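You operate a simulated robot arm through the tools that you are given. There is no shell and no other tool.

Carry out the task below with a simulated robot arm. There is one attempt and no reset: what you move stays moved.

JOB
Swap the patched tomato in the lane carton for one of its colour and slide the carton to stop N31.
Fine: the patched one goes in the Seconds ring, the new one comes from the tray on the narrow table; slide the stop out before you move the carton.

The check looks at the end state, three seconds after you hand in, the way a careful person would. Anything else that was tipped, shoved, dropped, spilled or broken makes it a failure.

ROBOT AND FRAMES
A 7-joint arm with a fingered hand, fixed in place. Base frame: the origin is on the floor under the middle of its stand, x ahead of it, y to its left, z up. Readings come in m, rad, newtons and seconds.
With the tool pointing down near the work surface it reaches from about 0.1 to 0.78 m from the base axis. Its first joint turns from -2.897 to 2.897 rad. Payload 4.9 kg.
Tool frame: the origin (TCP) lies between the finger pads and is the grasp point; the fingertips stand 0.032 m ahead of it; z points along the fingers, y is the line along which they close. The gripper opens to 0.192 m; its body begins 0.089 m behind the TCP. The gripper is a hand of 3 fingers: y runs from the thumb to the fingers, the wrist lies at [0, 0, -0.267] in the tool frame.
Orientation is that of the tool frame in the base frame, as a unit quaternion [x, y, z, w]. With the fingers straight down and closing along the base's y, the tool's x points along the base's -x, its y along +y and its z along -z.

CONTROLS
- The arm moves only by the tool send_rows. Its argument "commands" is a list that holds one entry, the list of rows, each a list of 6 numbers: the shift along the tool's x, y, z in m, then the turn, a rotation vector about the tool's x, y, z in rad. In form: [[[tx, ty, tz, rx, ry, rz], ...]]. A call has 1 to 20 rows; each row is the pose to reach, as a shift and turn from the pose commanded when the call began, along the tool's axes at that moment. A row lasts 0.2 s, in which the tool goes at most 0.05 m and 0.15 rad; a call with a longer step from one row to the next is refused whole. Where a pose cannot be reached the arm comes as near as it can. A force on the tool above 90 N (or 10 N above the force at the start of the call, whichever is more), or a blocked arm, ends the call early, and 0.2 s more pass. In this call time passes only in rows, and 0.2 s behind the last. The reply holds the time, the measured pose of the TCP, the force on the tool along the base axes, the opening and the grip force, in the units named above and with some noise, with the torque about the TCP (base axes, N m) and any sound that the robot's microphone picked up, and new pictures: "views" is both (left out), scene, wrist or none.
- Cameras (640 x 400 px; columns grow to the right, rows downward): "scene" is fixed at [0.0551, 0.4934, 1.3029]; the picture's right is [-0.71, -0.71, 0.00], its down [-0.50, 0.50, -0.71] and it looks along [0.50, -0.50, -0.71] (base axes); focal length 340 px, centre (320, 200). "wrist" rides on the gripper at [0.08, -0.046, -0.113] in the tool frame; the picture's right is [0.50, 0.87, 0.00], its down [-0.67, 0.39, -0.63] and it looks along [-0.55, 0.32, 0.78] (tool axes); focal length 226 px, centre (320, 200).
- finger_targets(finger1, finger2, thumb_bend): sets how far each is bent, from 0 (flat) to 1 (curled in); at 0.3 the hand is open as for a grip, at 0.7 the pads meet at the TCP. One left out holds its place. A second passes; each finger stops where it meets its share of the squeeze, and holds until it gets a number again. It is the only way to open and close the hand. It gives what a move gives, with no picture; readings hold the bend of each and the force on the fingers (four entries, about 0 where the hand has none), thumb and palm.
- measure_at(camera, pixels): for up to 12 pixels [column, row] of the newest picture of that camera ("zoom" is the newest enlarged one), the place [x, y, z] in the base frame of the surface seen there, good to about 0.003 m, but the place of the scene camera against the robot may be out by one fixed shift of up to 0.012 m in any direction. It takes no simulated time.
- close_up(camera, box): a new picture of the part [left, top, right, bottom] of that camera's present view, enlarged. It takes no simulated time.
- close_job(): hands the job in; it is judged then, once.

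Leave the gripper open and the arm clear of the work at the hand-in unless told otherwise.

The tools are called after ">>>" as name(argument=value, ...) on one line, values as JSON. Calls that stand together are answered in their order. send_rows: Moves the arm, as the interface text tells. Its arguments: {"type":"object","properties":{"commands":{"type":"array"},"views":{"type":"string","enum":["both","scene","wrist","none"]}},"required":["commands"]} The other tools are called the same way: finger_targets (finger1, finger2, thumb_bend) moves the fingers one by one; measure_at (camera, pixels) gives the place of the surface under pixels of a picture; close_up (camera, box) takes an enlarged picture of a part of a camera's view; close_job () hands the job in.

At the start:

```text
time_s: 0.0
tool_pos: [0.6152, 0.1478, 0.9365]
tool_rot: [0.001, 1.0, 0.0, 0.0]
wrist_force: [0.0, 0.4, -0.2]
moment: [0.0, 0.03, -0.04]
gripper_width: 0.1917
grip_force: 0.2
shape: jaw
bend: [0.3, 0.3, 0.3]
finger forces: [0.0, 0.0, 0.1, 0.0, 0.0, 0.0]
```

scene: 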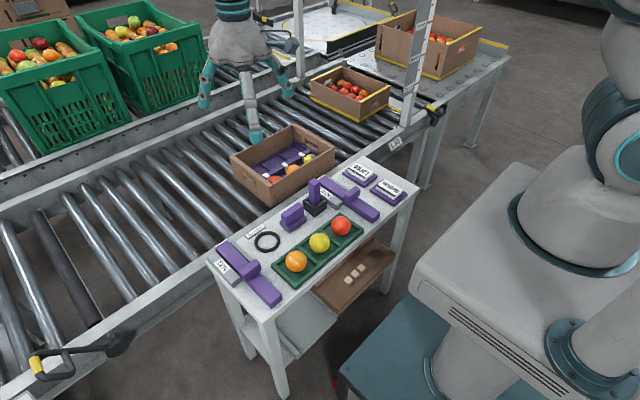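
wrist: 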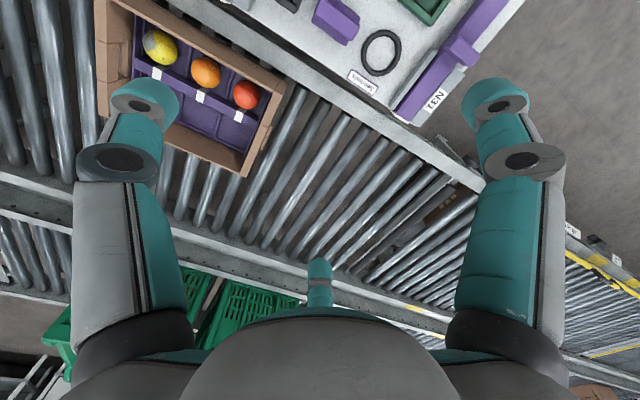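

I see a lane carton on the rollers with three tomatoes (yellow, orange, red), a narrow table with a tray (orange, yellow, red), a ring, and purple stops. I'll take enlarged pictures of both views first.

>>> close_up(camera="scene", box=[200, 110, 430, 320])

>>> close_up(camera="wrist", box=[80, 0, 320, 180])

>>> close_up(camera="wrist", box=[260, 0, 540, 180])

```text
1.90 times, centred on (315, 215) of scene
```

zoom: 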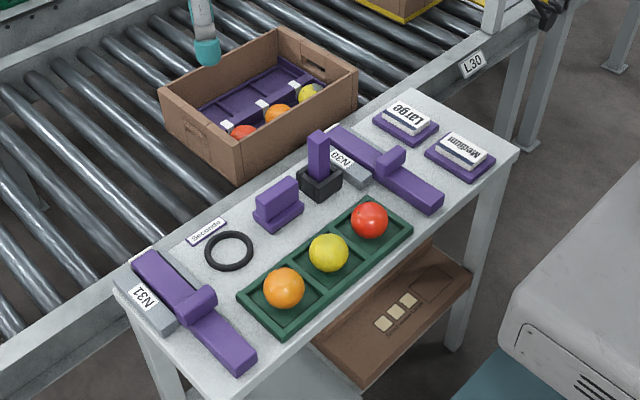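

```text
2.22 times, centred on (200, 90) of wrist
```

zoom: 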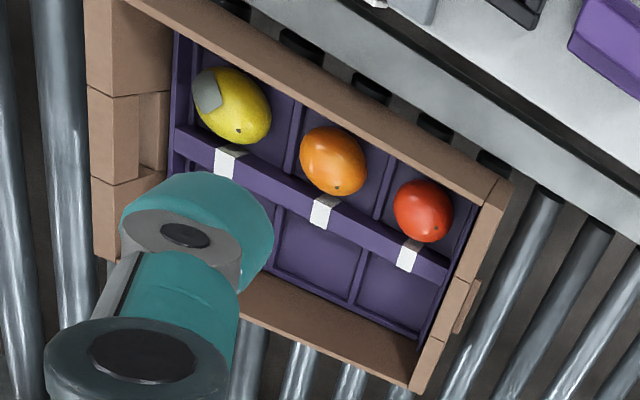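

```text
2.22 times, centred on (400, 90) of wrist
```

zoom: 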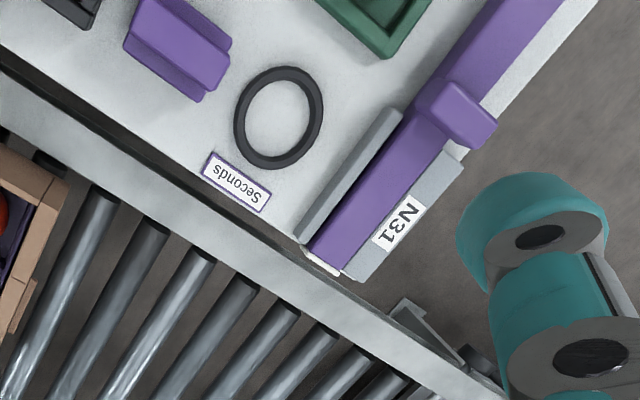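

The yellow tomato in the carton has a grey patch. The N31 stop is a purple bar with a knob in a grey guide. I'll measure the main places through the scene camera.

>>> measure_at(camera="scene", pixels=[[295, 258], [319, 240], [341, 223], [307, 160], [292, 169], [276, 179], [267, 241], [255, 268], [222, 246], [280, 303], [315, 185], [292, 215]])

>>> measure_at(camera="wrist", pixels=[[162, 45], [205, 72], [245, 94], [156, 44], [379, 53], [455, 50], [410, 110], [335, 20], [430, 5], [105, 40], [265, 145], [290, 80]])

```text
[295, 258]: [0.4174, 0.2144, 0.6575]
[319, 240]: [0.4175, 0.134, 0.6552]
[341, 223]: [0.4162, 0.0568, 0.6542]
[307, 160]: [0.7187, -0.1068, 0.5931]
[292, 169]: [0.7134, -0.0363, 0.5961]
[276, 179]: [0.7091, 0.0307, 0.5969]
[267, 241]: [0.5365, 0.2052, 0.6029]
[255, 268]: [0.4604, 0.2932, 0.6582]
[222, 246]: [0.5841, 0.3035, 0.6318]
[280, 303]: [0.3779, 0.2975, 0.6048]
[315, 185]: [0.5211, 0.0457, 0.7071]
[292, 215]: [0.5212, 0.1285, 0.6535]
```

```text
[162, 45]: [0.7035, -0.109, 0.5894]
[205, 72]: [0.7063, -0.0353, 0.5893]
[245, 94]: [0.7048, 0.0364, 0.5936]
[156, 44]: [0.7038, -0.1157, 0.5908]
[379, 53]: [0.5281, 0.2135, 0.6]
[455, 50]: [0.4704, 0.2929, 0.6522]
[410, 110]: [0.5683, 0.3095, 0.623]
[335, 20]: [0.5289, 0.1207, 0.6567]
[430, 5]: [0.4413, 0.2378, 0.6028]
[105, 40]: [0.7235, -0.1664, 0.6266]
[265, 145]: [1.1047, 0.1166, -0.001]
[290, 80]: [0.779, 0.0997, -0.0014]
```

Next I want the geometry of the hand's fingers and the carton walls, so I'll measure points on the finger tips in the wrist picture and on the carton edges in the scene picture.

>>> measure_at(camera="wrist", pixels=[[115, 95], [145, 82], [178, 97], [145, 120], [140, 160], [467, 97], [495, 82], [525, 100], [497, 120], [319, 265], [310, 275], [331, 275]])

>>> measure_at(camera="scene", pixels=[[231, 157], [271, 182], [334, 148], [292, 126], [270, 178], [300, 165], [250, 142], [262, 160], [281, 158], [284, 165], [295, 195], [260, 170]])

>>> close_up(camera="scene", box=[220, 115, 350, 205])

>>> close_up(camera="scene", box=[200, 215, 310, 315])

>>> close_up(camera="scene", box=[280, 150, 420, 240])

```text
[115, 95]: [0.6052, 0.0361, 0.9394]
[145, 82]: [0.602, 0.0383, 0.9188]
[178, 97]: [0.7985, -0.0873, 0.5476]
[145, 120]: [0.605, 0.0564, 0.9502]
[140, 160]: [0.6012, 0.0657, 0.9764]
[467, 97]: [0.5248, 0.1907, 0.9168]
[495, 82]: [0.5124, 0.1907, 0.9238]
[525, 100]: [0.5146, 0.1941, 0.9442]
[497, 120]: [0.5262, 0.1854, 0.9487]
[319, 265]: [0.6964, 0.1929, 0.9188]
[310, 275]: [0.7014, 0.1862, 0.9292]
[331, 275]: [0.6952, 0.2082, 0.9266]
```

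```text
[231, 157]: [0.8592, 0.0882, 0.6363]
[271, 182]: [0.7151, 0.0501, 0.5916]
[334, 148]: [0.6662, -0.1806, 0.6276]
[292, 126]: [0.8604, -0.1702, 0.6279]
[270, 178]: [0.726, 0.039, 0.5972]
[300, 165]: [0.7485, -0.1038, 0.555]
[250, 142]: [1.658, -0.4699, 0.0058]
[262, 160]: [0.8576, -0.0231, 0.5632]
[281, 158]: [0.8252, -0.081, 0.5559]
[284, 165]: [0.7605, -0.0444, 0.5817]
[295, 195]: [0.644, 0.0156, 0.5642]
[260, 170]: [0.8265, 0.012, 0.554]
```

```text
4.44 times, centred on (285, 160) of scene
```

zoom: 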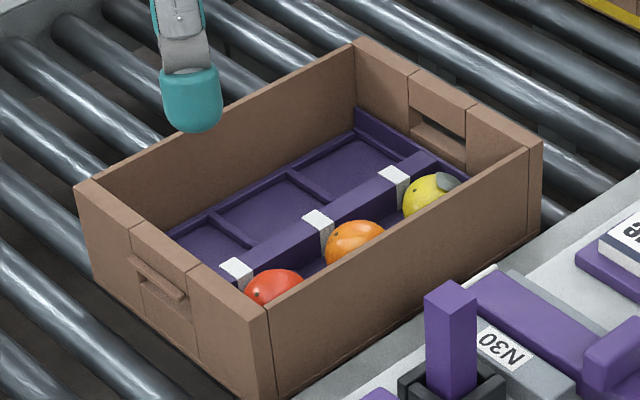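

```text
4.00 times, centred on (255, 265) of scene
```

zoom: 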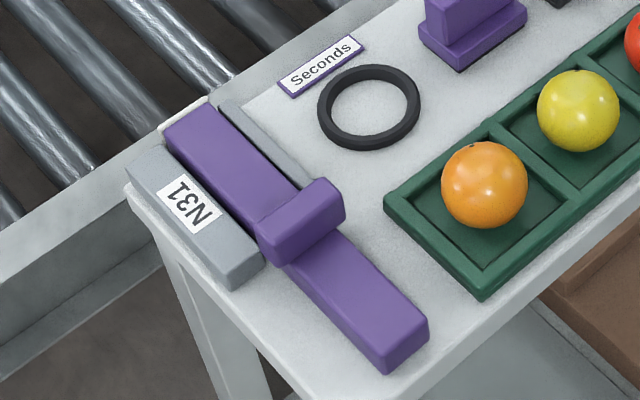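

```text
4.44 times, centred on (350, 195) of scene
```

zoom: 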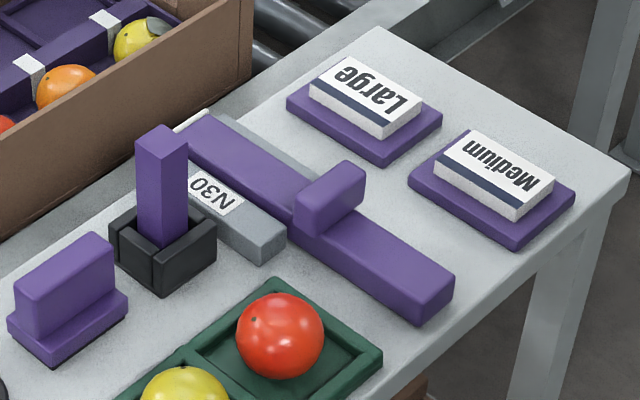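

The carton's outer size is about x 0.645–0.865, y -0.18–0.09, with its rim at z 0.63. The tomatoes are about 0.05 m across and sit 0.072 m apart. I need to know how the hand fits, so I'll bend the fingers halfway in free air and then measure them.

>>> finger_targets(finger1=0.55, finger2=0.55, thumb_bend=0.55)

>>> close_up(camera="wrist", box=[0, 0, 640, 400])

>>> close_up(camera="scene", box=[180, 0, 320, 150])

```text
time_s: 1.0
tool_pos: [0.6154, 0.1479, 0.9374]
tool_rot: [-0.001, 1.0, -0.001, 0.0]
wrist_force: [0.3, -0.3, 0.2]
moment: [-0.02, 0.04, 0.03]
gripper_width: 0.0637
grip_force: 0.1
shape: fingers
bend: [0.55, 0.55, 0.55]
finger forces: [0.0, 0.0, 0.1, 0.0, 0.0, 0.0]
```

```text
1.00 times, centred on (320, 200) of wrist (not enlarged: the box is as wide or as high as the picture)
```

zoom: 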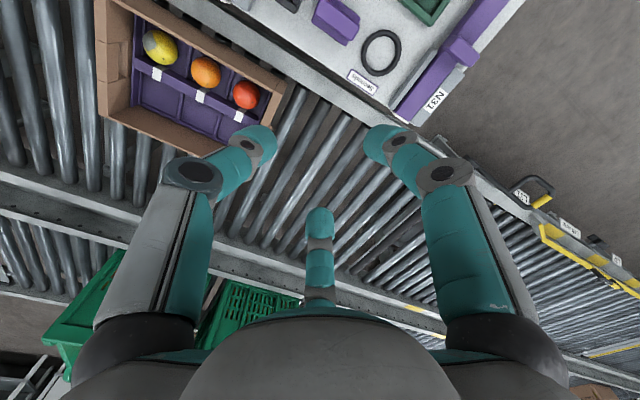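

```text
2.67 times, centred on (250, 75) of scene
```

zoom: 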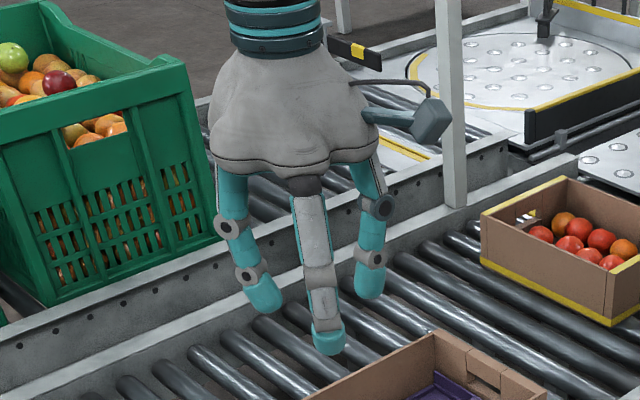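

At bend 0.55 the opening is 0.064 m. I'll measure points down each finger in this enlarged picture to learn how far the knuckles stick out.

>>> measure_at(camera="zoom", pixels=[[262, 308], [280, 298], [247, 275], [232, 262], [228, 227], [218, 228], [368, 297], [384, 270], [370, 258], [377, 207], [328, 350], [322, 290]])

>>> measure_at(camera="wrist", pixels=[[262, 140], [247, 143], [240, 160], [225, 190], [196, 172], [175, 190], [379, 140], [397, 142], [410, 160], [441, 173], [462, 185], [320, 212]])

```text
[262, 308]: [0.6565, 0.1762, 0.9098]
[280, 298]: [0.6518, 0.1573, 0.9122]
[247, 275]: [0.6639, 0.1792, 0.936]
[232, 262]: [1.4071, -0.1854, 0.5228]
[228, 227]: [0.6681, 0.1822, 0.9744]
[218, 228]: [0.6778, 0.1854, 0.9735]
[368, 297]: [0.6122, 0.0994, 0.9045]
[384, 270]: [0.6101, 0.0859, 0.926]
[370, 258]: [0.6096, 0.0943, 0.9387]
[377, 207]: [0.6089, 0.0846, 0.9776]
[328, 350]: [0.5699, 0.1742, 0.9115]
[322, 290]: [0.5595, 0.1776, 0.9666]
```

```text
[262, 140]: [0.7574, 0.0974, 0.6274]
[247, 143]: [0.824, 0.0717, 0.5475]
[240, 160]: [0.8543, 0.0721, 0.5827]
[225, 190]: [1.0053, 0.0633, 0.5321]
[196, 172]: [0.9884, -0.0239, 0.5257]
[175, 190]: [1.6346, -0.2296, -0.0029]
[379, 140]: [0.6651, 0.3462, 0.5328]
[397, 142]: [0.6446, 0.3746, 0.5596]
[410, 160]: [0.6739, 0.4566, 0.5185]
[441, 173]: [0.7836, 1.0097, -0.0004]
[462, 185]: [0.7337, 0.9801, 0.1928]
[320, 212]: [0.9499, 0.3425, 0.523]
```

The knuckles stand about 0.065 m out from the axis, 0.04 m above the TCP, so the carton fit is tight. Before I fly over, I'll measure the white portal posts and the lane around the carton.

>>> measure_at(camera="scene", pixels=[[405, 118], [415, 60], [420, 20], [298, 40], [299, 75], [395, 145], [350, 92], [311, 85], [389, 95], [360, 118], [430, 112], [440, 108]])

>>> close_up(camera="scene", box=[280, 0, 480, 160])

```text
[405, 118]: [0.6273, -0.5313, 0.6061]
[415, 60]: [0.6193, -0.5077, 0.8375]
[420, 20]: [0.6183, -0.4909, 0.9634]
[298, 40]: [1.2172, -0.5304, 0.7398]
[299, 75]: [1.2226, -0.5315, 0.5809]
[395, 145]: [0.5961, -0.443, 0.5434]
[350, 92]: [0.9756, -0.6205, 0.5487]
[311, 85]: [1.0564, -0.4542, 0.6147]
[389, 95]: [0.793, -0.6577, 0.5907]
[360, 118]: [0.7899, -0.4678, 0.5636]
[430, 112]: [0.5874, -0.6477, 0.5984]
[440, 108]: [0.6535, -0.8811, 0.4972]
```

```text
2.50 times, centred on (380, 80) of scene
```

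zoom: 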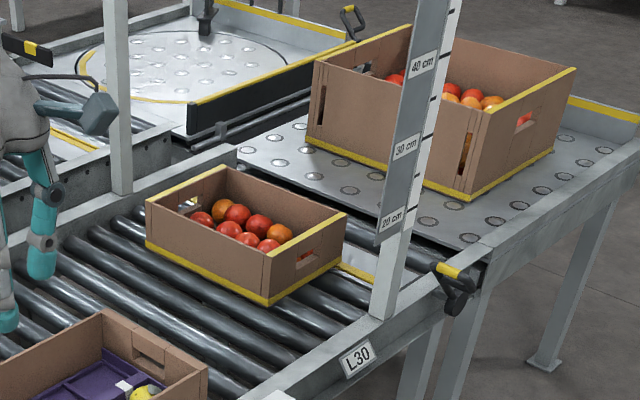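

The posts stand at y≈-0.51 and the neighbour carton begins at y≈-0.45, so there is room behind our carton. I'll fly high to a viewpoint above the carton at about (0.74, -0.05, 0.80).

>>> send_rows(commands=[[[-0.016, -0.025, 0.0, 0, 0, 0], [-0.032, -0.05, 0.017, 0, 0, 0], [-0.048, -0.075, 0.034, 0, 0, 0], [-0.064, -0.1, 0.051, 0, 0, 0], [-0.08, -0.125, 0.068, 0, 0, 0], [-0.096, -0.15, 0.085, 0, 0, 0], [-0.112, -0.175, 0.102, 0, 0, 0], [-0.125, -0.198, 0.119, 0, 0, 0], [-0.125, -0.198, 0.137, 0, 0, 0]]], views="both")

```text
time_s: 3.0
tool_pos: [0.7426, -0.0511, 0.8011]
tool_rot: [0.0, 1.0, 0.0, 0.0]
wrist_force: [-0.1, 0.4, 0.8]
moment: [0.01, 0.03, -0.04]
gripper_width: 0.0632
grip_force: 0.0
shape: fingers
bend: [0.55, 0.55, 0.55]
finger forces: [0.0, 0.0, 0.0, 0.0, 0.0, 0.0]
```

scene: 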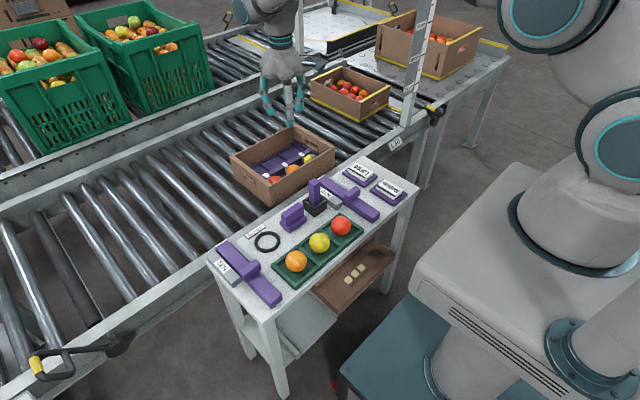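
wrist: 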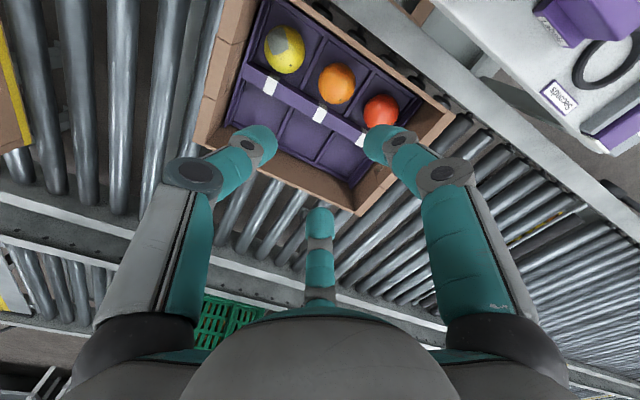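

The carton is clear in the wrist view. I'll enlarge that part to measure it precisely.

>>> close_up(camera="wrist", box=[190, 0, 460, 170])

>>> measure_at(camera="wrist", pixels=[[285, 50], [337, 83], [381, 112], [266, 5], [250, 50], [275, 25], [310, 55], [365, 90], [270, 88], [317, 114], [316, 20], [222, 60]])

```text
2.35 times, centred on (325, 85) of wrist
```

zoom: 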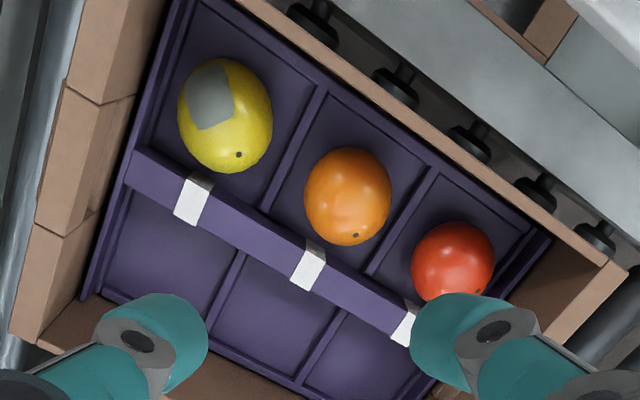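

```text
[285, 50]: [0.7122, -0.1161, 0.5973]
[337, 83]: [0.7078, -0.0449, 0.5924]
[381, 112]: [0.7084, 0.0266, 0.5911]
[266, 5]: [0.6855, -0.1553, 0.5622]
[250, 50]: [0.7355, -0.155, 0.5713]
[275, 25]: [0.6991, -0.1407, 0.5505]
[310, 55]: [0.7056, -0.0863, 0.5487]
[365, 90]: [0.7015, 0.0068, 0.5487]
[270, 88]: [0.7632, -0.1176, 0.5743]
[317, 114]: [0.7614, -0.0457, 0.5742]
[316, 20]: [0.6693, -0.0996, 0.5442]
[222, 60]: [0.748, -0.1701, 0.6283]
```

I need the inner faces and rim of the carton's end wall and near wall, so I'll measure several points in this enlarged picture.

>>> measure_at(camera="zoom", pixels=[[110, 50], [140, 50], [160, 50], [90, 130], [110, 140], [125, 140], [300, 45], [320, 55], [400, 100], [500, 180], [560, 235], [590, 258]])

>>> measure_at(camera="zoom", pixels=[[210, 90], [239, 155], [250, 100], [190, 130], [230, 70], [310, 100], [300, 120], [265, 200], [170, 165], [150, 190], [235, 240], [100, 240]])

>>> close_up(camera="wrist", box=[210, 0, 330, 75])

```text
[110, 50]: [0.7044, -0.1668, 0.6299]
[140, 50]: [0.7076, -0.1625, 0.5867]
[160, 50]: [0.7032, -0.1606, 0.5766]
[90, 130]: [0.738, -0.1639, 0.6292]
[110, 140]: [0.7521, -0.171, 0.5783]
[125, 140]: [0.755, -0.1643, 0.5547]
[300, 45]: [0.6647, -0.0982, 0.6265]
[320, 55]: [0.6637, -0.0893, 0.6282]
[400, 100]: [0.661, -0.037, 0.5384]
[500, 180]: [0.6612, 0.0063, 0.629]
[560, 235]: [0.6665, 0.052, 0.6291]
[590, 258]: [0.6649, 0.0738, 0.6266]
```

```text
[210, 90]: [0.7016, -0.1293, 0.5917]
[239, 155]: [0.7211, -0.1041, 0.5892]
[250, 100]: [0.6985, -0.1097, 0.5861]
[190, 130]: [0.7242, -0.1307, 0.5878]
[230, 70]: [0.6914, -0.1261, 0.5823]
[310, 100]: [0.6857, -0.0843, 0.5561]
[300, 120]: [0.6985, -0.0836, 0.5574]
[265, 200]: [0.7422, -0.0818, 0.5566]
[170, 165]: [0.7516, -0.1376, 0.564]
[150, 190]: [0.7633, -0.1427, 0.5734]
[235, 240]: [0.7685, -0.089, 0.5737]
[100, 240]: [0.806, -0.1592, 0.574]
```

```text
5.33 times, centred on (270, 38) of wrist
```

zoom: 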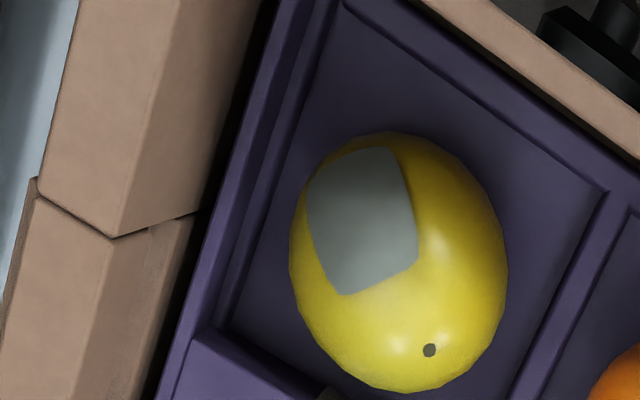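

The patched tomato's centre works out near (0.714, -0.118, 0.572), about 45 mm from both the end wall and the near wall. I'll measure the heights of the insert's rim next to it in this newest zoom.

>>> measure_at(camera="zoom", pixels=[[200, 220], [212, 220], [225, 220], [238, 220], [250, 220], [270, 220], [400, 60], [415, 45], [430, 30], [445, 20], [480, 10], [500, 20]])

>>> measure_at(camera="zoom", pixels=[[110, 100], [150, 60], [120, 230], [150, 240], [560, 130], [580, 150], [600, 185], [600, 205], [430, 350], [505, 260], [292, 260], [380, 135]])

```text
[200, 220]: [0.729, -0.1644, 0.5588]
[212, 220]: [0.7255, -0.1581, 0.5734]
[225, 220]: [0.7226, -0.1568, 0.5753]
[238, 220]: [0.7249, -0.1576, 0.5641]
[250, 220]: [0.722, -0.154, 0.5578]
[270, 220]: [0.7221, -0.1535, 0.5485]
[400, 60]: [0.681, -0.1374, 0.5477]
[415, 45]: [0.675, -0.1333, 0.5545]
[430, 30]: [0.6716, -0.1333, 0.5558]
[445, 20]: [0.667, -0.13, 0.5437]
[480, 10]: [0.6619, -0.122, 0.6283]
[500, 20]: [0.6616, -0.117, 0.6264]
```

```text
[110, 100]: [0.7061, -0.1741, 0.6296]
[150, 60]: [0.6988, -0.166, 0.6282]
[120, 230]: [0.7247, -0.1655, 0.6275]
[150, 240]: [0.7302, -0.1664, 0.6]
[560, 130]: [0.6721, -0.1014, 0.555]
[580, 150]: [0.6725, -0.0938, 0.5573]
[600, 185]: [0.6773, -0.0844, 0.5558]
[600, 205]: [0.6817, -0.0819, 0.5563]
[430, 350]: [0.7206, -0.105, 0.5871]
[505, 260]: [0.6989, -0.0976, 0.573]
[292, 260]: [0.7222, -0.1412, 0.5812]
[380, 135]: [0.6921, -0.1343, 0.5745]
```

The insert has a raised end rim (z 0.575) and a centre ridge (z 0.574), so I'll have to enter carefully later, leaning the hand toward +y. The stop comes first. I'll fly at a safe height to look at the N31 stop from above.

>>> send_rows(commands=[[[0.01, 0.014, -0.02, 0, 0, 0], [0.033, 0.046, -0.03, 0, 0, 0], [0.06, 0.083, -0.03, 0, 0, 0], [0.087, 0.121, -0.03, 0, 0, 0], [0.114, 0.158, -0.03, 0, 0, 0], [0.141, 0.196, -0.03, 0, 0, 0], [0.168, 0.234, -0.03, 0, 0, 0], [0.195, 0.271, -0.03, 0, 0, 0], [0.22, 0.307, -0.03, 0, 0, 0], [0.243, 0.338, -0.02, 0, 0, 0], [0.2526, 0.352, 0.0, 0, 0, 0]]], views="both")

>>> close_up(camera="wrist", box=[200, 0, 440, 150])

```text
time_s: 5.4
tool_pos: [0.4898, 0.3026, 0.7988]
tool_rot: [0.0, 1.0, 0.0, 0.0]
wrist_force: [-0.5, -0.3, -0.5]
moment: [-0.03, 0.02, -0.03]
gripper_width: 0.0634
grip_force: 0.1
shape: fingers
bend: [0.55, 0.55, 0.55]
finger forces: [0.0, 0.1, 0.0, 0.1, 0.1, 0.0]
```

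scene: 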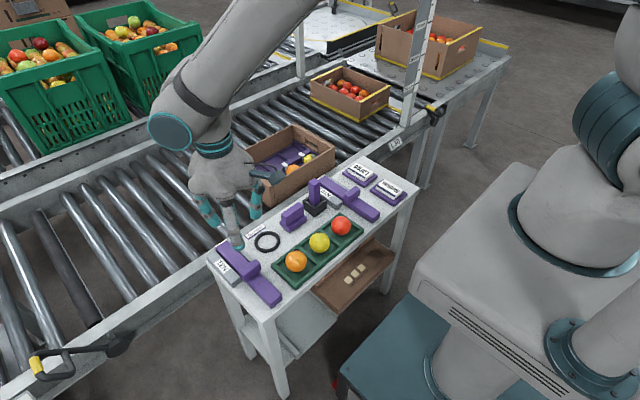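
wrist: 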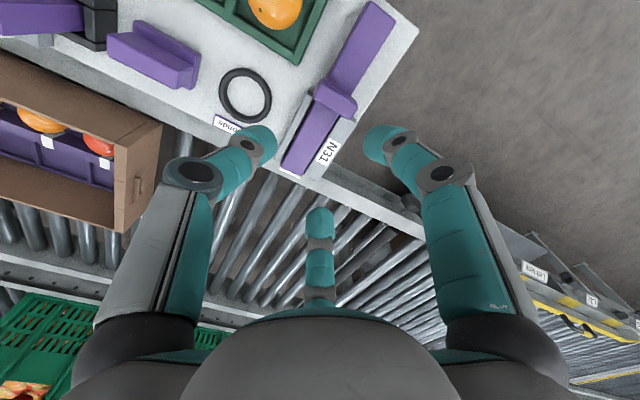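

```text
2.67 times, centred on (320, 75) of wrist
```

zoom: 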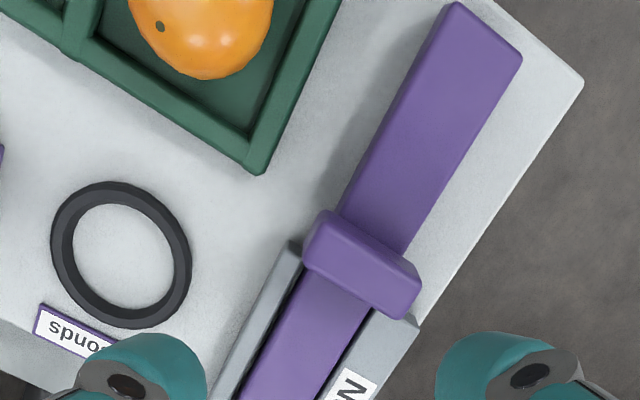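

The knob sits right at the near end of the two grey guide rails. I'll measure the heights of the knob, bar and rails, along with the ring and the tray orange.

>>> measure_at(camera="zoom", pixels=[[490, 30], [455, 8], [518, 62], [430, 110], [345, 215], [410, 260], [360, 260], [312, 250], [405, 300], [290, 250], [400, 330], [310, 330]])

>>> measure_at(camera="zoom", pixels=[[120, 255], [62, 240], [180, 270], [110, 190], [130, 315], [200, 30], [260, 165], [330, 10], [250, 60], [250, 200], [560, 80], [270, 290]])

>>> measure_at(camera="wrist", pixels=[[300, 150], [295, 165], [285, 172], [310, 180], [328, 150], [318, 168], [244, 95], [300, 190], [270, 10], [40, 118], [98, 148], [130, 200]])

```text
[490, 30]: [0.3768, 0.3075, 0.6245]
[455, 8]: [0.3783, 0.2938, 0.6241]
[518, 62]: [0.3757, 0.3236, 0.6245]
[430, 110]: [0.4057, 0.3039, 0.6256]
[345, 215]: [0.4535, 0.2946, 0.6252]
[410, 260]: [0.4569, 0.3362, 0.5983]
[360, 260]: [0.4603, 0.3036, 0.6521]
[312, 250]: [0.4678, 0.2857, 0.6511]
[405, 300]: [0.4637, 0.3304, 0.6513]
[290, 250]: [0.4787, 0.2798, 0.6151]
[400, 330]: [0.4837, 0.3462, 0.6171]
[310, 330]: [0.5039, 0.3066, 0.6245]
```

```text
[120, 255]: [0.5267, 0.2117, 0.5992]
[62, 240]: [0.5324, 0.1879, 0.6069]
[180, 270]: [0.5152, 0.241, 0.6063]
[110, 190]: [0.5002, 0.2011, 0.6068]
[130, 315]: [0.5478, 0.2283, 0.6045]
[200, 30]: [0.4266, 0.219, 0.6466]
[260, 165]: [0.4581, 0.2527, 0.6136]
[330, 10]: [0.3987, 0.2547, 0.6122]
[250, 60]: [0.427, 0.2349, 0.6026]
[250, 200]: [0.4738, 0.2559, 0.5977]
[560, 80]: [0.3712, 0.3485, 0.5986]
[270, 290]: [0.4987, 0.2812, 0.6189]
```

```text
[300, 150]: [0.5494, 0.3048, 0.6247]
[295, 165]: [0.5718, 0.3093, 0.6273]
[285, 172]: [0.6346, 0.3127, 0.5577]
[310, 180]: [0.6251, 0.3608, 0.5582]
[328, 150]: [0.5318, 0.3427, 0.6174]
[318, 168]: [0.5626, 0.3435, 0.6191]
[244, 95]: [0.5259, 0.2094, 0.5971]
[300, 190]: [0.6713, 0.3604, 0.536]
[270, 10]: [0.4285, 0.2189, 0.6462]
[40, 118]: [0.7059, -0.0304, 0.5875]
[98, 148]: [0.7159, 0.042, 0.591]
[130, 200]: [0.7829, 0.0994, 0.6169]
```

The stop bar spans y 0.290–0.325 with its top at z 0.625 and front end at x≈0.577. The knob's back face is at x≈0.451 and its top at z 0.652. I'll close the fingers into a blunt tip so I can push the knob from behind.

>>> finger_targets(finger1=0.7, finger2=0.7, thumb_bend=0.7)

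>>> send_rows(commands=[[[0.02, 0.001, 0.0, 0, 0, 0], [0.045, 0.003, 0.0, 0, 0, 0], [0.07, 0.005, 0.0, 0, 0, 0], [0.09, 0.005, 0.0, 0, 0, 0], [0.09, 0.005, 0.03, 0, 0, 0], [0.09, 0.005, 0.06, 0, 0, 0], [0.09, 0.005, 0.09, 0, 0, 0]]], views="both")

```text
time_s: 6.4
tool_pos: [0.4908, 0.3009, 0.7996]
tool_rot: [-0.001, 1.0, 0.0, 0.0]
wrist_force: [0.4, -0.1, -1.3]
moment: [0.0, 0.01, 0.03]
gripper_width: 0.0033
grip_force: 0.1
shape: fingers
bend: [0.69, 0.69, 0.7]
finger forces: [0.1, 0.0, 0.0, 0.1, 0.0, 0.1]
```

```text
time_s: 8.0
tool_pos: [0.3996, 0.3096, 0.7098]
tool_rot: [0.0, 1.0, 0.0, 0.0]
wrist_force: [0.0, 0.3, -0.3]
moment: [-0.04, 0.04, 0.01]
gripper_width: 0.0035
grip_force: 0.1
shape: fingers
bend: [0.69, 0.7, 0.7]
finger forces: [0.1, 0.0, 0.1, 0.1, 0.0, 0.0]
```

scene: 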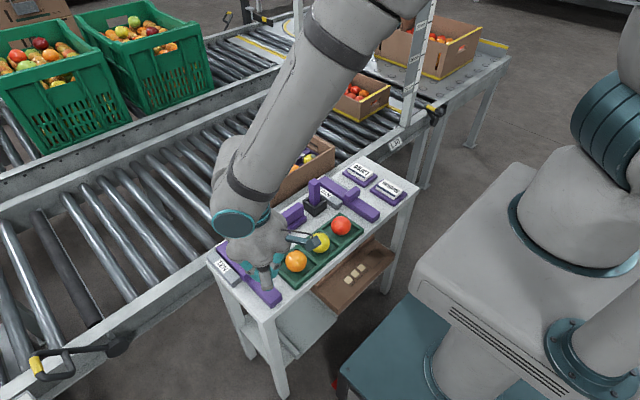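
wrist: 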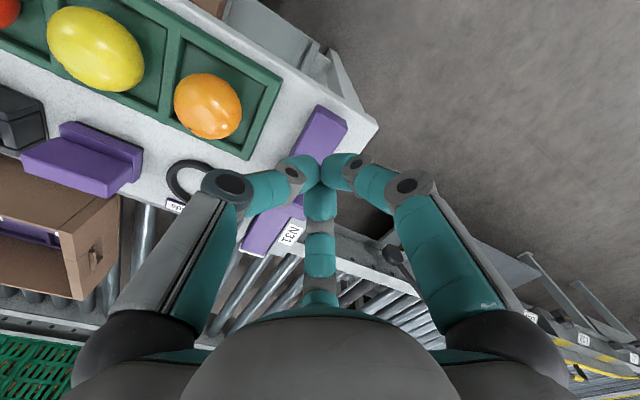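

The closed tips hang above the bar behind the knob, at (0.400, 0.310). Next I lower the tips to about z 0.634, just above the bar's top at 0.625.

>>> send_rows(commands=[[[0.0, 0.0, 0.015, 0, 0, 0], [0.0, 0.0, 0.03, 0, 0, 0], [0.0, 0.0, 0.038, 0, 0, 0], [0.0, 0.0, 0.043, 0, 0, 0]]], views="both")

>>> close_up(camera="scene", box=[200, 200, 330, 310])

>>> close_up(camera="wrist", box=[220, 80, 420, 230])

```text
time_s: 9.0
tool_pos: [0.3995, 0.3079, 0.667]
tool_rot: [0.001, 1.0, 0.001, 0.0]
wrist_force: [0.2, 0.2, -0.5]
moment: [0.0, 0.02, 0.0]
gripper_width: 0.0036
grip_force: 0.1
shape: fingers
bend: [0.69, 0.7, 0.7]
finger forces: [0.1, 0.0, 0.0, 0.0, 0.0, 0.0]
```

scene: 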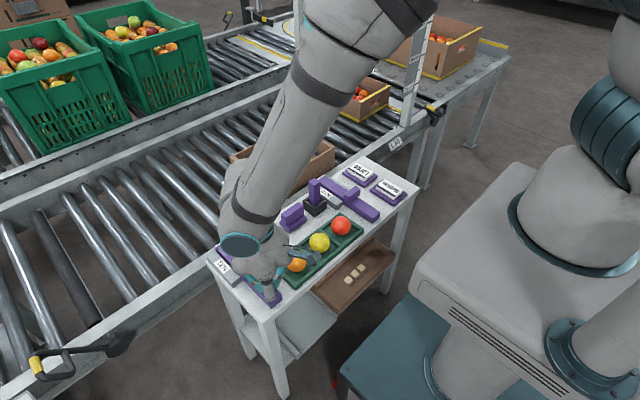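
wrist: 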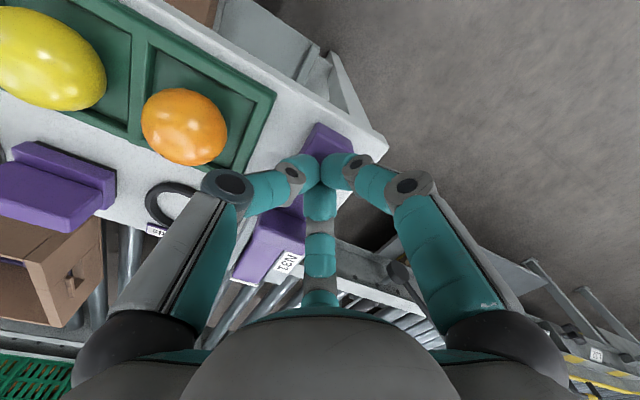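

```text
3.64 times, centred on (265, 255) of scene
```

zoom: 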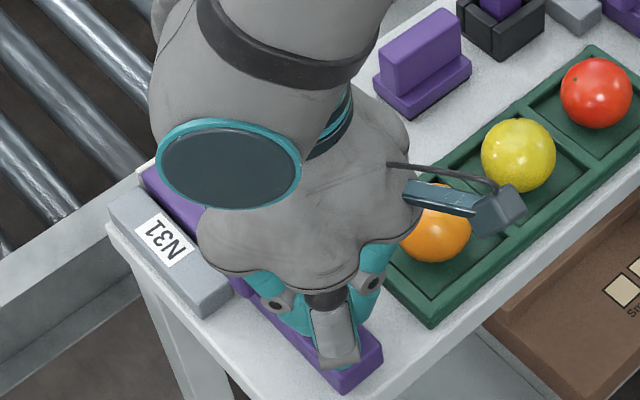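

```text
2.67 times, centred on (320, 155) of wrist
```

zoom: 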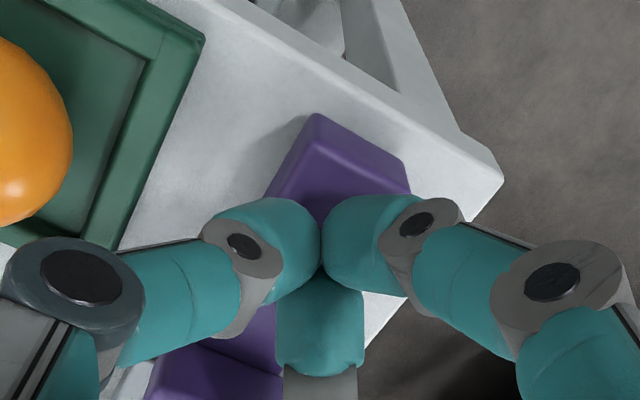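

The tips are over the bar about 3 cm behind the knob, with no force yet. I'll push slowly along +x by 6 cm and read the force.

>>> send_rows(commands=[[[-0.01, 0.0, 0.0, 0, 0, 0], [-0.02, 0.0, 0.0, 0, 0, 0], [-0.027, 0.0, 0.0, 0, 0, 0], [-0.034, 0.0, 0.0, 0, 0, 0], [-0.041, 0.0, 0.0, 0, 0, 0], [-0.048, 0.0, 0.0, 0, 0, 0], [-0.055, 0.0, 0.0, 0, 0, 0], [-0.06, 0.0, 0.0, 0, 0, 0]]], views="both")

>>> close_up(camera="scene", box=[200, 200, 330, 310])

```text
time_s: 10.8
tool_pos: [0.4584, 0.306, 0.6676]
tool_rot: [0.0, 1.0, 0.0, 0.0]
wrist_force: [-1.4, 0.9, 3.5]
moment: [0.02, -0.07, 0.01]
gripper_width: 0.0036
grip_force: 2.1
shape: fingers
bend: [0.69, 0.7, 0.7]
finger forces: [0.0, 3.7, 0.0, 0.0, 0.1, 0.0]
```

scene: 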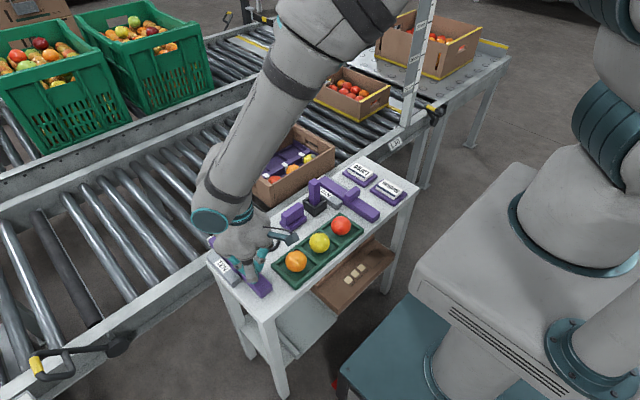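
wrist: 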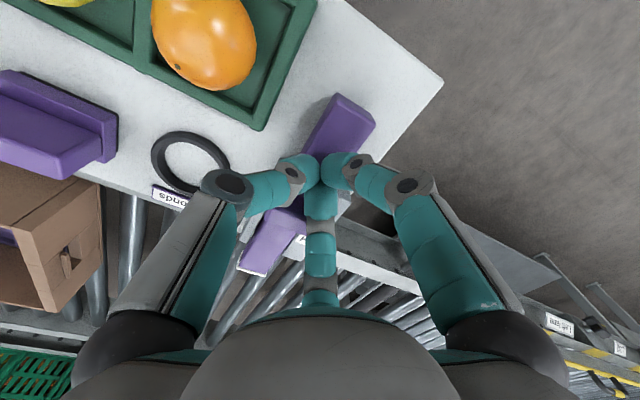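

```text
3.64 times, centred on (265, 255) of scene
```

zoom: 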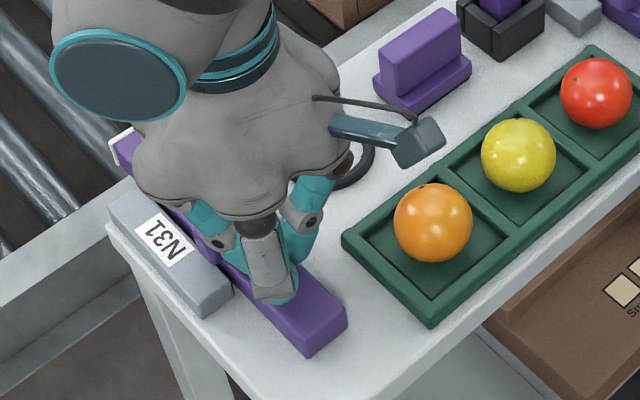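

The bar is sliding with about 4 N and its rear end has moved roughly 3 cm. I'll keep pushing slowly and watch for the end of travel.

>>> send_rows(commands=[[[-0.008, 0.0, -0.001, 0, 0, 0], [-0.016, 0.0, -0.001, 0, 0, 0], [-0.024, 0.0, -0.001, 0, 0, 0], [-0.032, 0.0, -0.001, 0, 0, 0], [-0.04, 0.0, -0.001, 0, 0, 0], [-0.048, 0.0, -0.001, 0, 0, 0], [-0.055, 0.0, -0.001, 0, 0, 0]]], views="both")

>>> close_up(camera="scene", box=[190, 190, 320, 300])

>>> close_up(camera="wrist", box=[180, 80, 420, 280])

```text
time_s: 12.4
tool_pos: [0.5134, 0.3069, 0.6685]
tool_rot: [0.0, 1.0, 0.0, 0.0]
wrist_force: [-1.5, -0.5, 2.7]
moment: [0.06, -0.11, 0.0]
gripper_width: 0.0039
grip_force: 1.8
shape: fingers
bend: [0.69, 0.7, 0.7]
finger forces: [0.0, 4.5, 0.1, 0.0, 0.0, 0.0]
```

scene: 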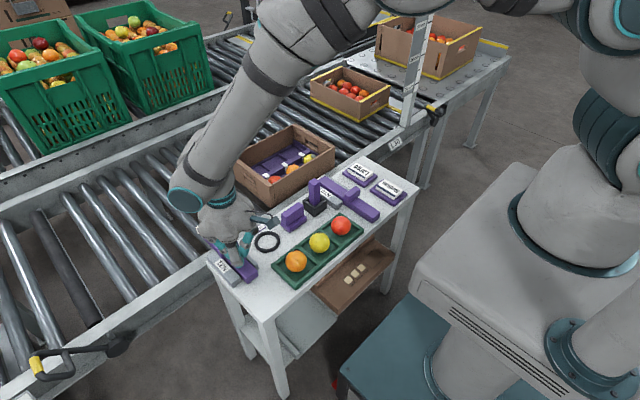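
wrist: 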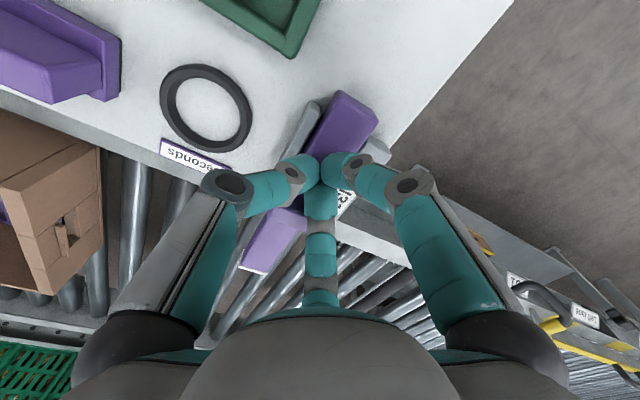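

```text
3.64 times, centred on (255, 245) of scene
```

zoom: 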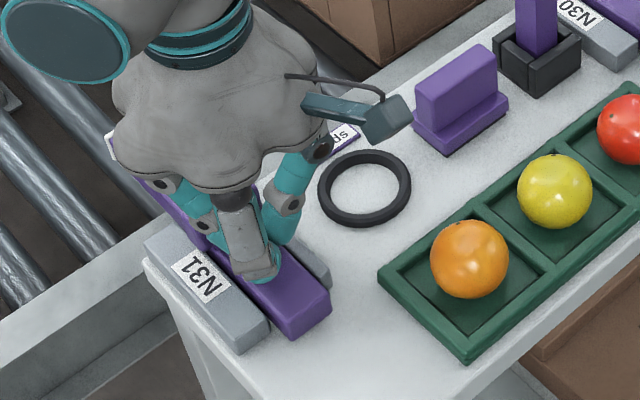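

```text
2.00 times, centred on (300, 180) of wrist
```

zoom: 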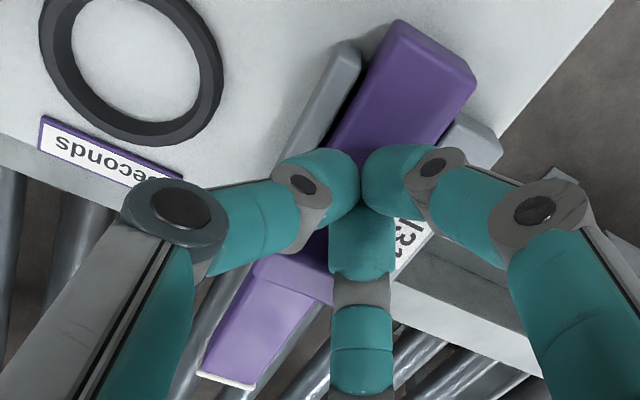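

The bar is about 8 cm out and its rear end still sticks out past the rails. I'll push another 3 cm slowly, watching the force for an end stop.

>>> send_rows(commands=[[[-0.006, 0.0, 0.0, 0, 0, 0], [-0.012, 0.0, 0.0, 0, 0, 0], [-0.018, 0.0, 0.0, 0, 0, 0], [-0.024, 0.0, 0.0, 0, 0, 0], [-0.03, 0.0, 0.0, 0, 0, 0]]], views="both")

>>> close_up(camera="wrist", box=[180, 80, 420, 280])

```text
time_s: 13.6
tool_pos: [0.5446, 0.3086, 0.6686]
tool_rot: [0.0, 1.0, 0.001, 0.001]
wrist_force: [-1.5, -0.3, 8.5]
moment: [0.12, -0.26, 0.0]
gripper_width: 0.0039
grip_force: 4.5
shape: fingers
bend: [0.69, 0.7, 0.7]
finger forces: [0.0, 8.7, 0.1, 0.1, 0.1, 0.0]
```

scene: 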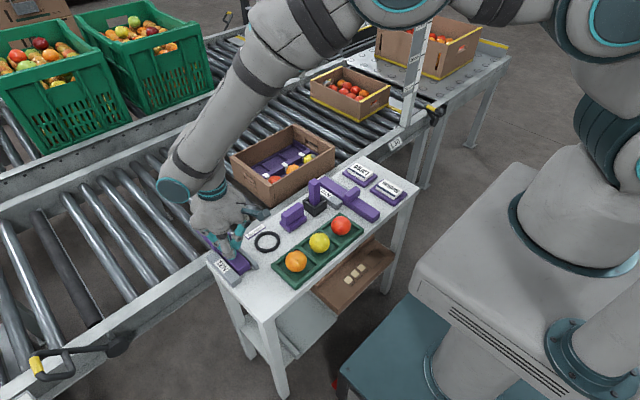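
wrist: 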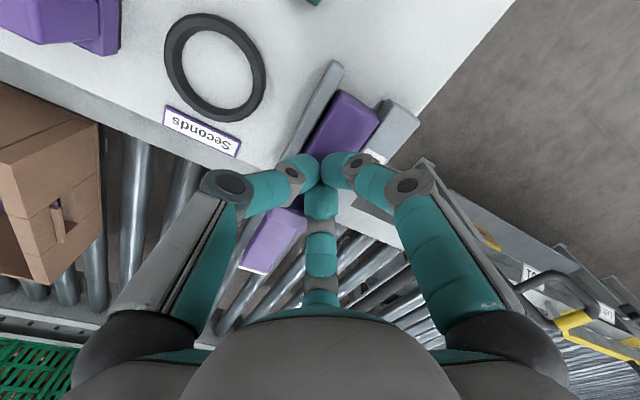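

```text
2.00 times, centred on (300, 180) of wrist
```

zoom: 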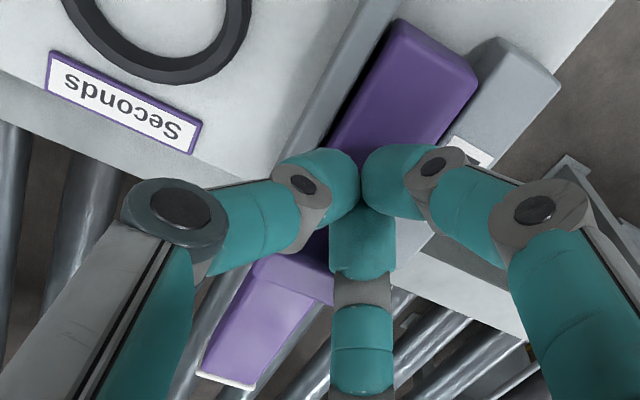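

The bar is now out about 11 cm, but the upward force on the tips has risen to 8.5 N. I'll check whether the bar is still level by measuring points along its top.

>>> measure_at(camera="zoom", pixels=[[430, 50], [395, 110], [365, 140], [290, 270], [320, 285], [270, 300], [245, 330], [225, 370], [520, 80], [465, 155], [340, 90], [290, 160]])

>>> close_up(camera="scene", box=[180, 190, 310, 300])

```text
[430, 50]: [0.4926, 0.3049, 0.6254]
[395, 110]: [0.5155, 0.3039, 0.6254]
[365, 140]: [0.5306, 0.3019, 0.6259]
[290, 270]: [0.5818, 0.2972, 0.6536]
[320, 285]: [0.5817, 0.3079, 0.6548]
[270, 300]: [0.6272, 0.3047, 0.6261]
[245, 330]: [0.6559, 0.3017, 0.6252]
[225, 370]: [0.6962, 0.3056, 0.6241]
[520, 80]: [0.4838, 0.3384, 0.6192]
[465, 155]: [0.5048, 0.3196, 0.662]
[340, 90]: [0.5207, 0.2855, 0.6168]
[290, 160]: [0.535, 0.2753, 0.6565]
```

```text
3.64 times, centred on (245, 245) of scene
```

zoom: 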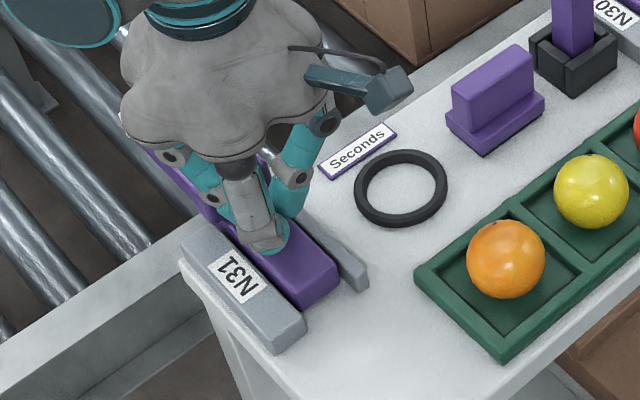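

The bar is level (z 0.625 all along) with its front at x≈0.70, rear at x≈0.487. The carton's near face is at 0.66, so I want more overlap. I'll push 2 cm more in small steps, with the tips raised 2 mm, to find the end of travel.

>>> send_rows(commands=[[[0.0, 0.0, -0.002, 0, 0, 0], [-0.005, 0.0, -0.002, 0, 0, 0], [-0.01, 0.0, -0.002, 0, 0, 0], [-0.015, 0.0, -0.002, 0, 0, 0], [-0.02, 0.0, -0.002, 0, 0, 0]]], views="wrist")

>>> close_up(camera="wrist", box=[180, 80, 420, 280])

```text
time_s: 14.8
tool_pos: [0.5632, 0.307, 0.6695]
tool_rot: [0.0, 1.0, 0.0, 0.0]
wrist_force: [-2.5, -0.7, 2.7]
moment: [0.06, -0.08, 0.02]
gripper_width: 0.0037
grip_force: 2.0
shape: fingers
bend: [0.69, 0.7, 0.7]
finger forces: [0.0, 4.7, 0.0, 0.1, 0.0, 0.1]
```

wrist: 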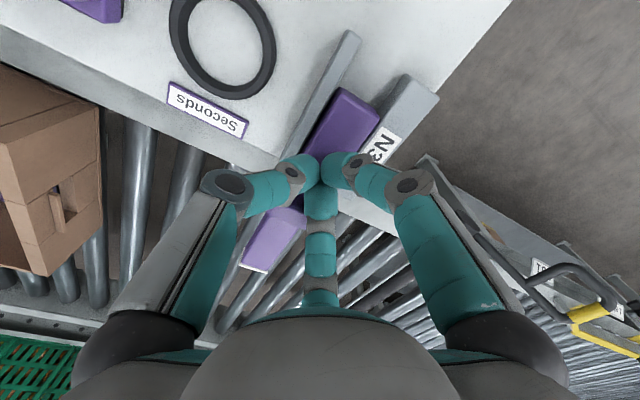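

```text
2.00 times, centred on (300, 180) of wrist
```

zoom: 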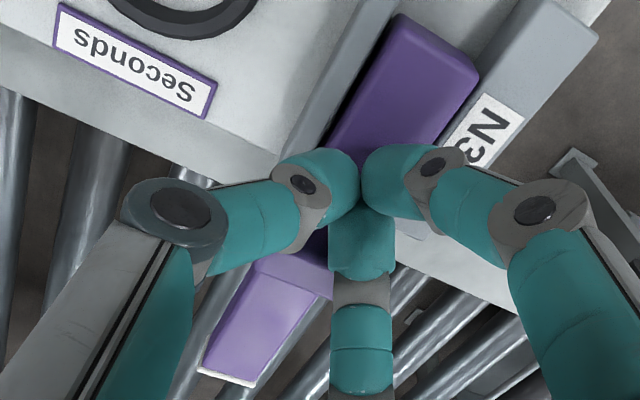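

No end stop yet; about 13 cm out with about 4 N. Before pushing further I'll check the support: where the table and guide edge lie under the bar.

>>> measure_at(camera="zoom", pixels=[[430, 40], [400, 100], [275, 270], [250, 330], [230, 375], [280, 130], [275, 150], [262, 165], [250, 175], [410, 230], [440, 265], [480, 290]])

>>> measure_at(camera="wrist", pixels=[[345, 40], [300, 130], [283, 160], [270, 160], [260, 148], [250, 160], [235, 165], [200, 150], [390, 180], [400, 200], [410, 215], [430, 230]])

```text
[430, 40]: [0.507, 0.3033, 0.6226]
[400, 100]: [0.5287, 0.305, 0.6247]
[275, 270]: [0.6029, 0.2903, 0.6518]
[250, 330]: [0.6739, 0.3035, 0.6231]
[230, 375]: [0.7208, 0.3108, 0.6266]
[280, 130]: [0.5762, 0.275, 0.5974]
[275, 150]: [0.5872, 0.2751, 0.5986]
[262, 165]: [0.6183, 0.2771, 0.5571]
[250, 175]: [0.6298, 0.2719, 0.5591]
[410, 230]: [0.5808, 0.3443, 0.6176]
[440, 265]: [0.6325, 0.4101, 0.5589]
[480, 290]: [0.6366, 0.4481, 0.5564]
```

```text
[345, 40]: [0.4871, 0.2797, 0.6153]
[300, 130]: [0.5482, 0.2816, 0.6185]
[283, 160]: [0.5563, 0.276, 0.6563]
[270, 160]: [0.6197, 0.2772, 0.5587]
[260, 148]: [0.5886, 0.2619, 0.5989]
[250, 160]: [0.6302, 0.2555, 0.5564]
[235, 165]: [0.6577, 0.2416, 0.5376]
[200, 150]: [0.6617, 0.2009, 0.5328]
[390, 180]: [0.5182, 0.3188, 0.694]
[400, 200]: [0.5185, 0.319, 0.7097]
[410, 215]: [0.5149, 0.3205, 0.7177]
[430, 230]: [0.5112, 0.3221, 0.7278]
```

The bar's centre is near x≈0.609 and the table edge is at about 0.59. I'll back the tips off 6 mm while keeping them above the bar's rear, to see whether the stop stays level on its own.

>>> send_rows(commands=[[[0.003, 0.0, 0.0, 0, 0, 0], [0.006, 0.0, 0.0, 0, 0, 0]]], views="wrist")

>>> measure_at(camera="wrist", pixels=[[360, 95], [355, 115], [340, 130], [285, 222], [270, 235], [262, 250], [256, 265], [300, 212], [290, 240], [320, 110]])

```text
time_s: 15.4
tool_pos: [0.555, 0.3081, 0.67]
tool_rot: [0.0, 1.0, 0.0, 0.0]
wrist_force: [0.0, -0.5, 0.9]
moment: [0.01, 0.02, 0.02]
gripper_width: 0.0036
grip_force: 0.0
shape: fingers
bend: [0.69, 0.7, 0.7]
finger forces: [0.0, 0.1, 0.0, 0.0, 0.1, 0.1]
```

wrist: 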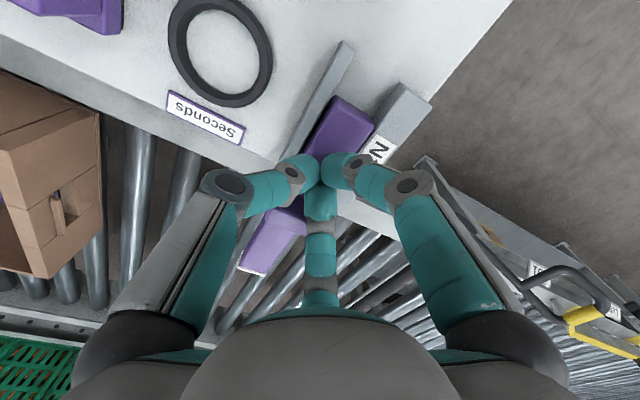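

```text
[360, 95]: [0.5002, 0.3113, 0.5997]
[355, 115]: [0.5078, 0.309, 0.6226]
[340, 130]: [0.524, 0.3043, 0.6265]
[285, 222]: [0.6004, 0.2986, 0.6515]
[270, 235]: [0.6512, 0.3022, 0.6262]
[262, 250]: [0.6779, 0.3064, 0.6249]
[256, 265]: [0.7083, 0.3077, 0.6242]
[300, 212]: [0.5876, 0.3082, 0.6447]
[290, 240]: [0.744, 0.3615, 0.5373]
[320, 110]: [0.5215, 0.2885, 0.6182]
```

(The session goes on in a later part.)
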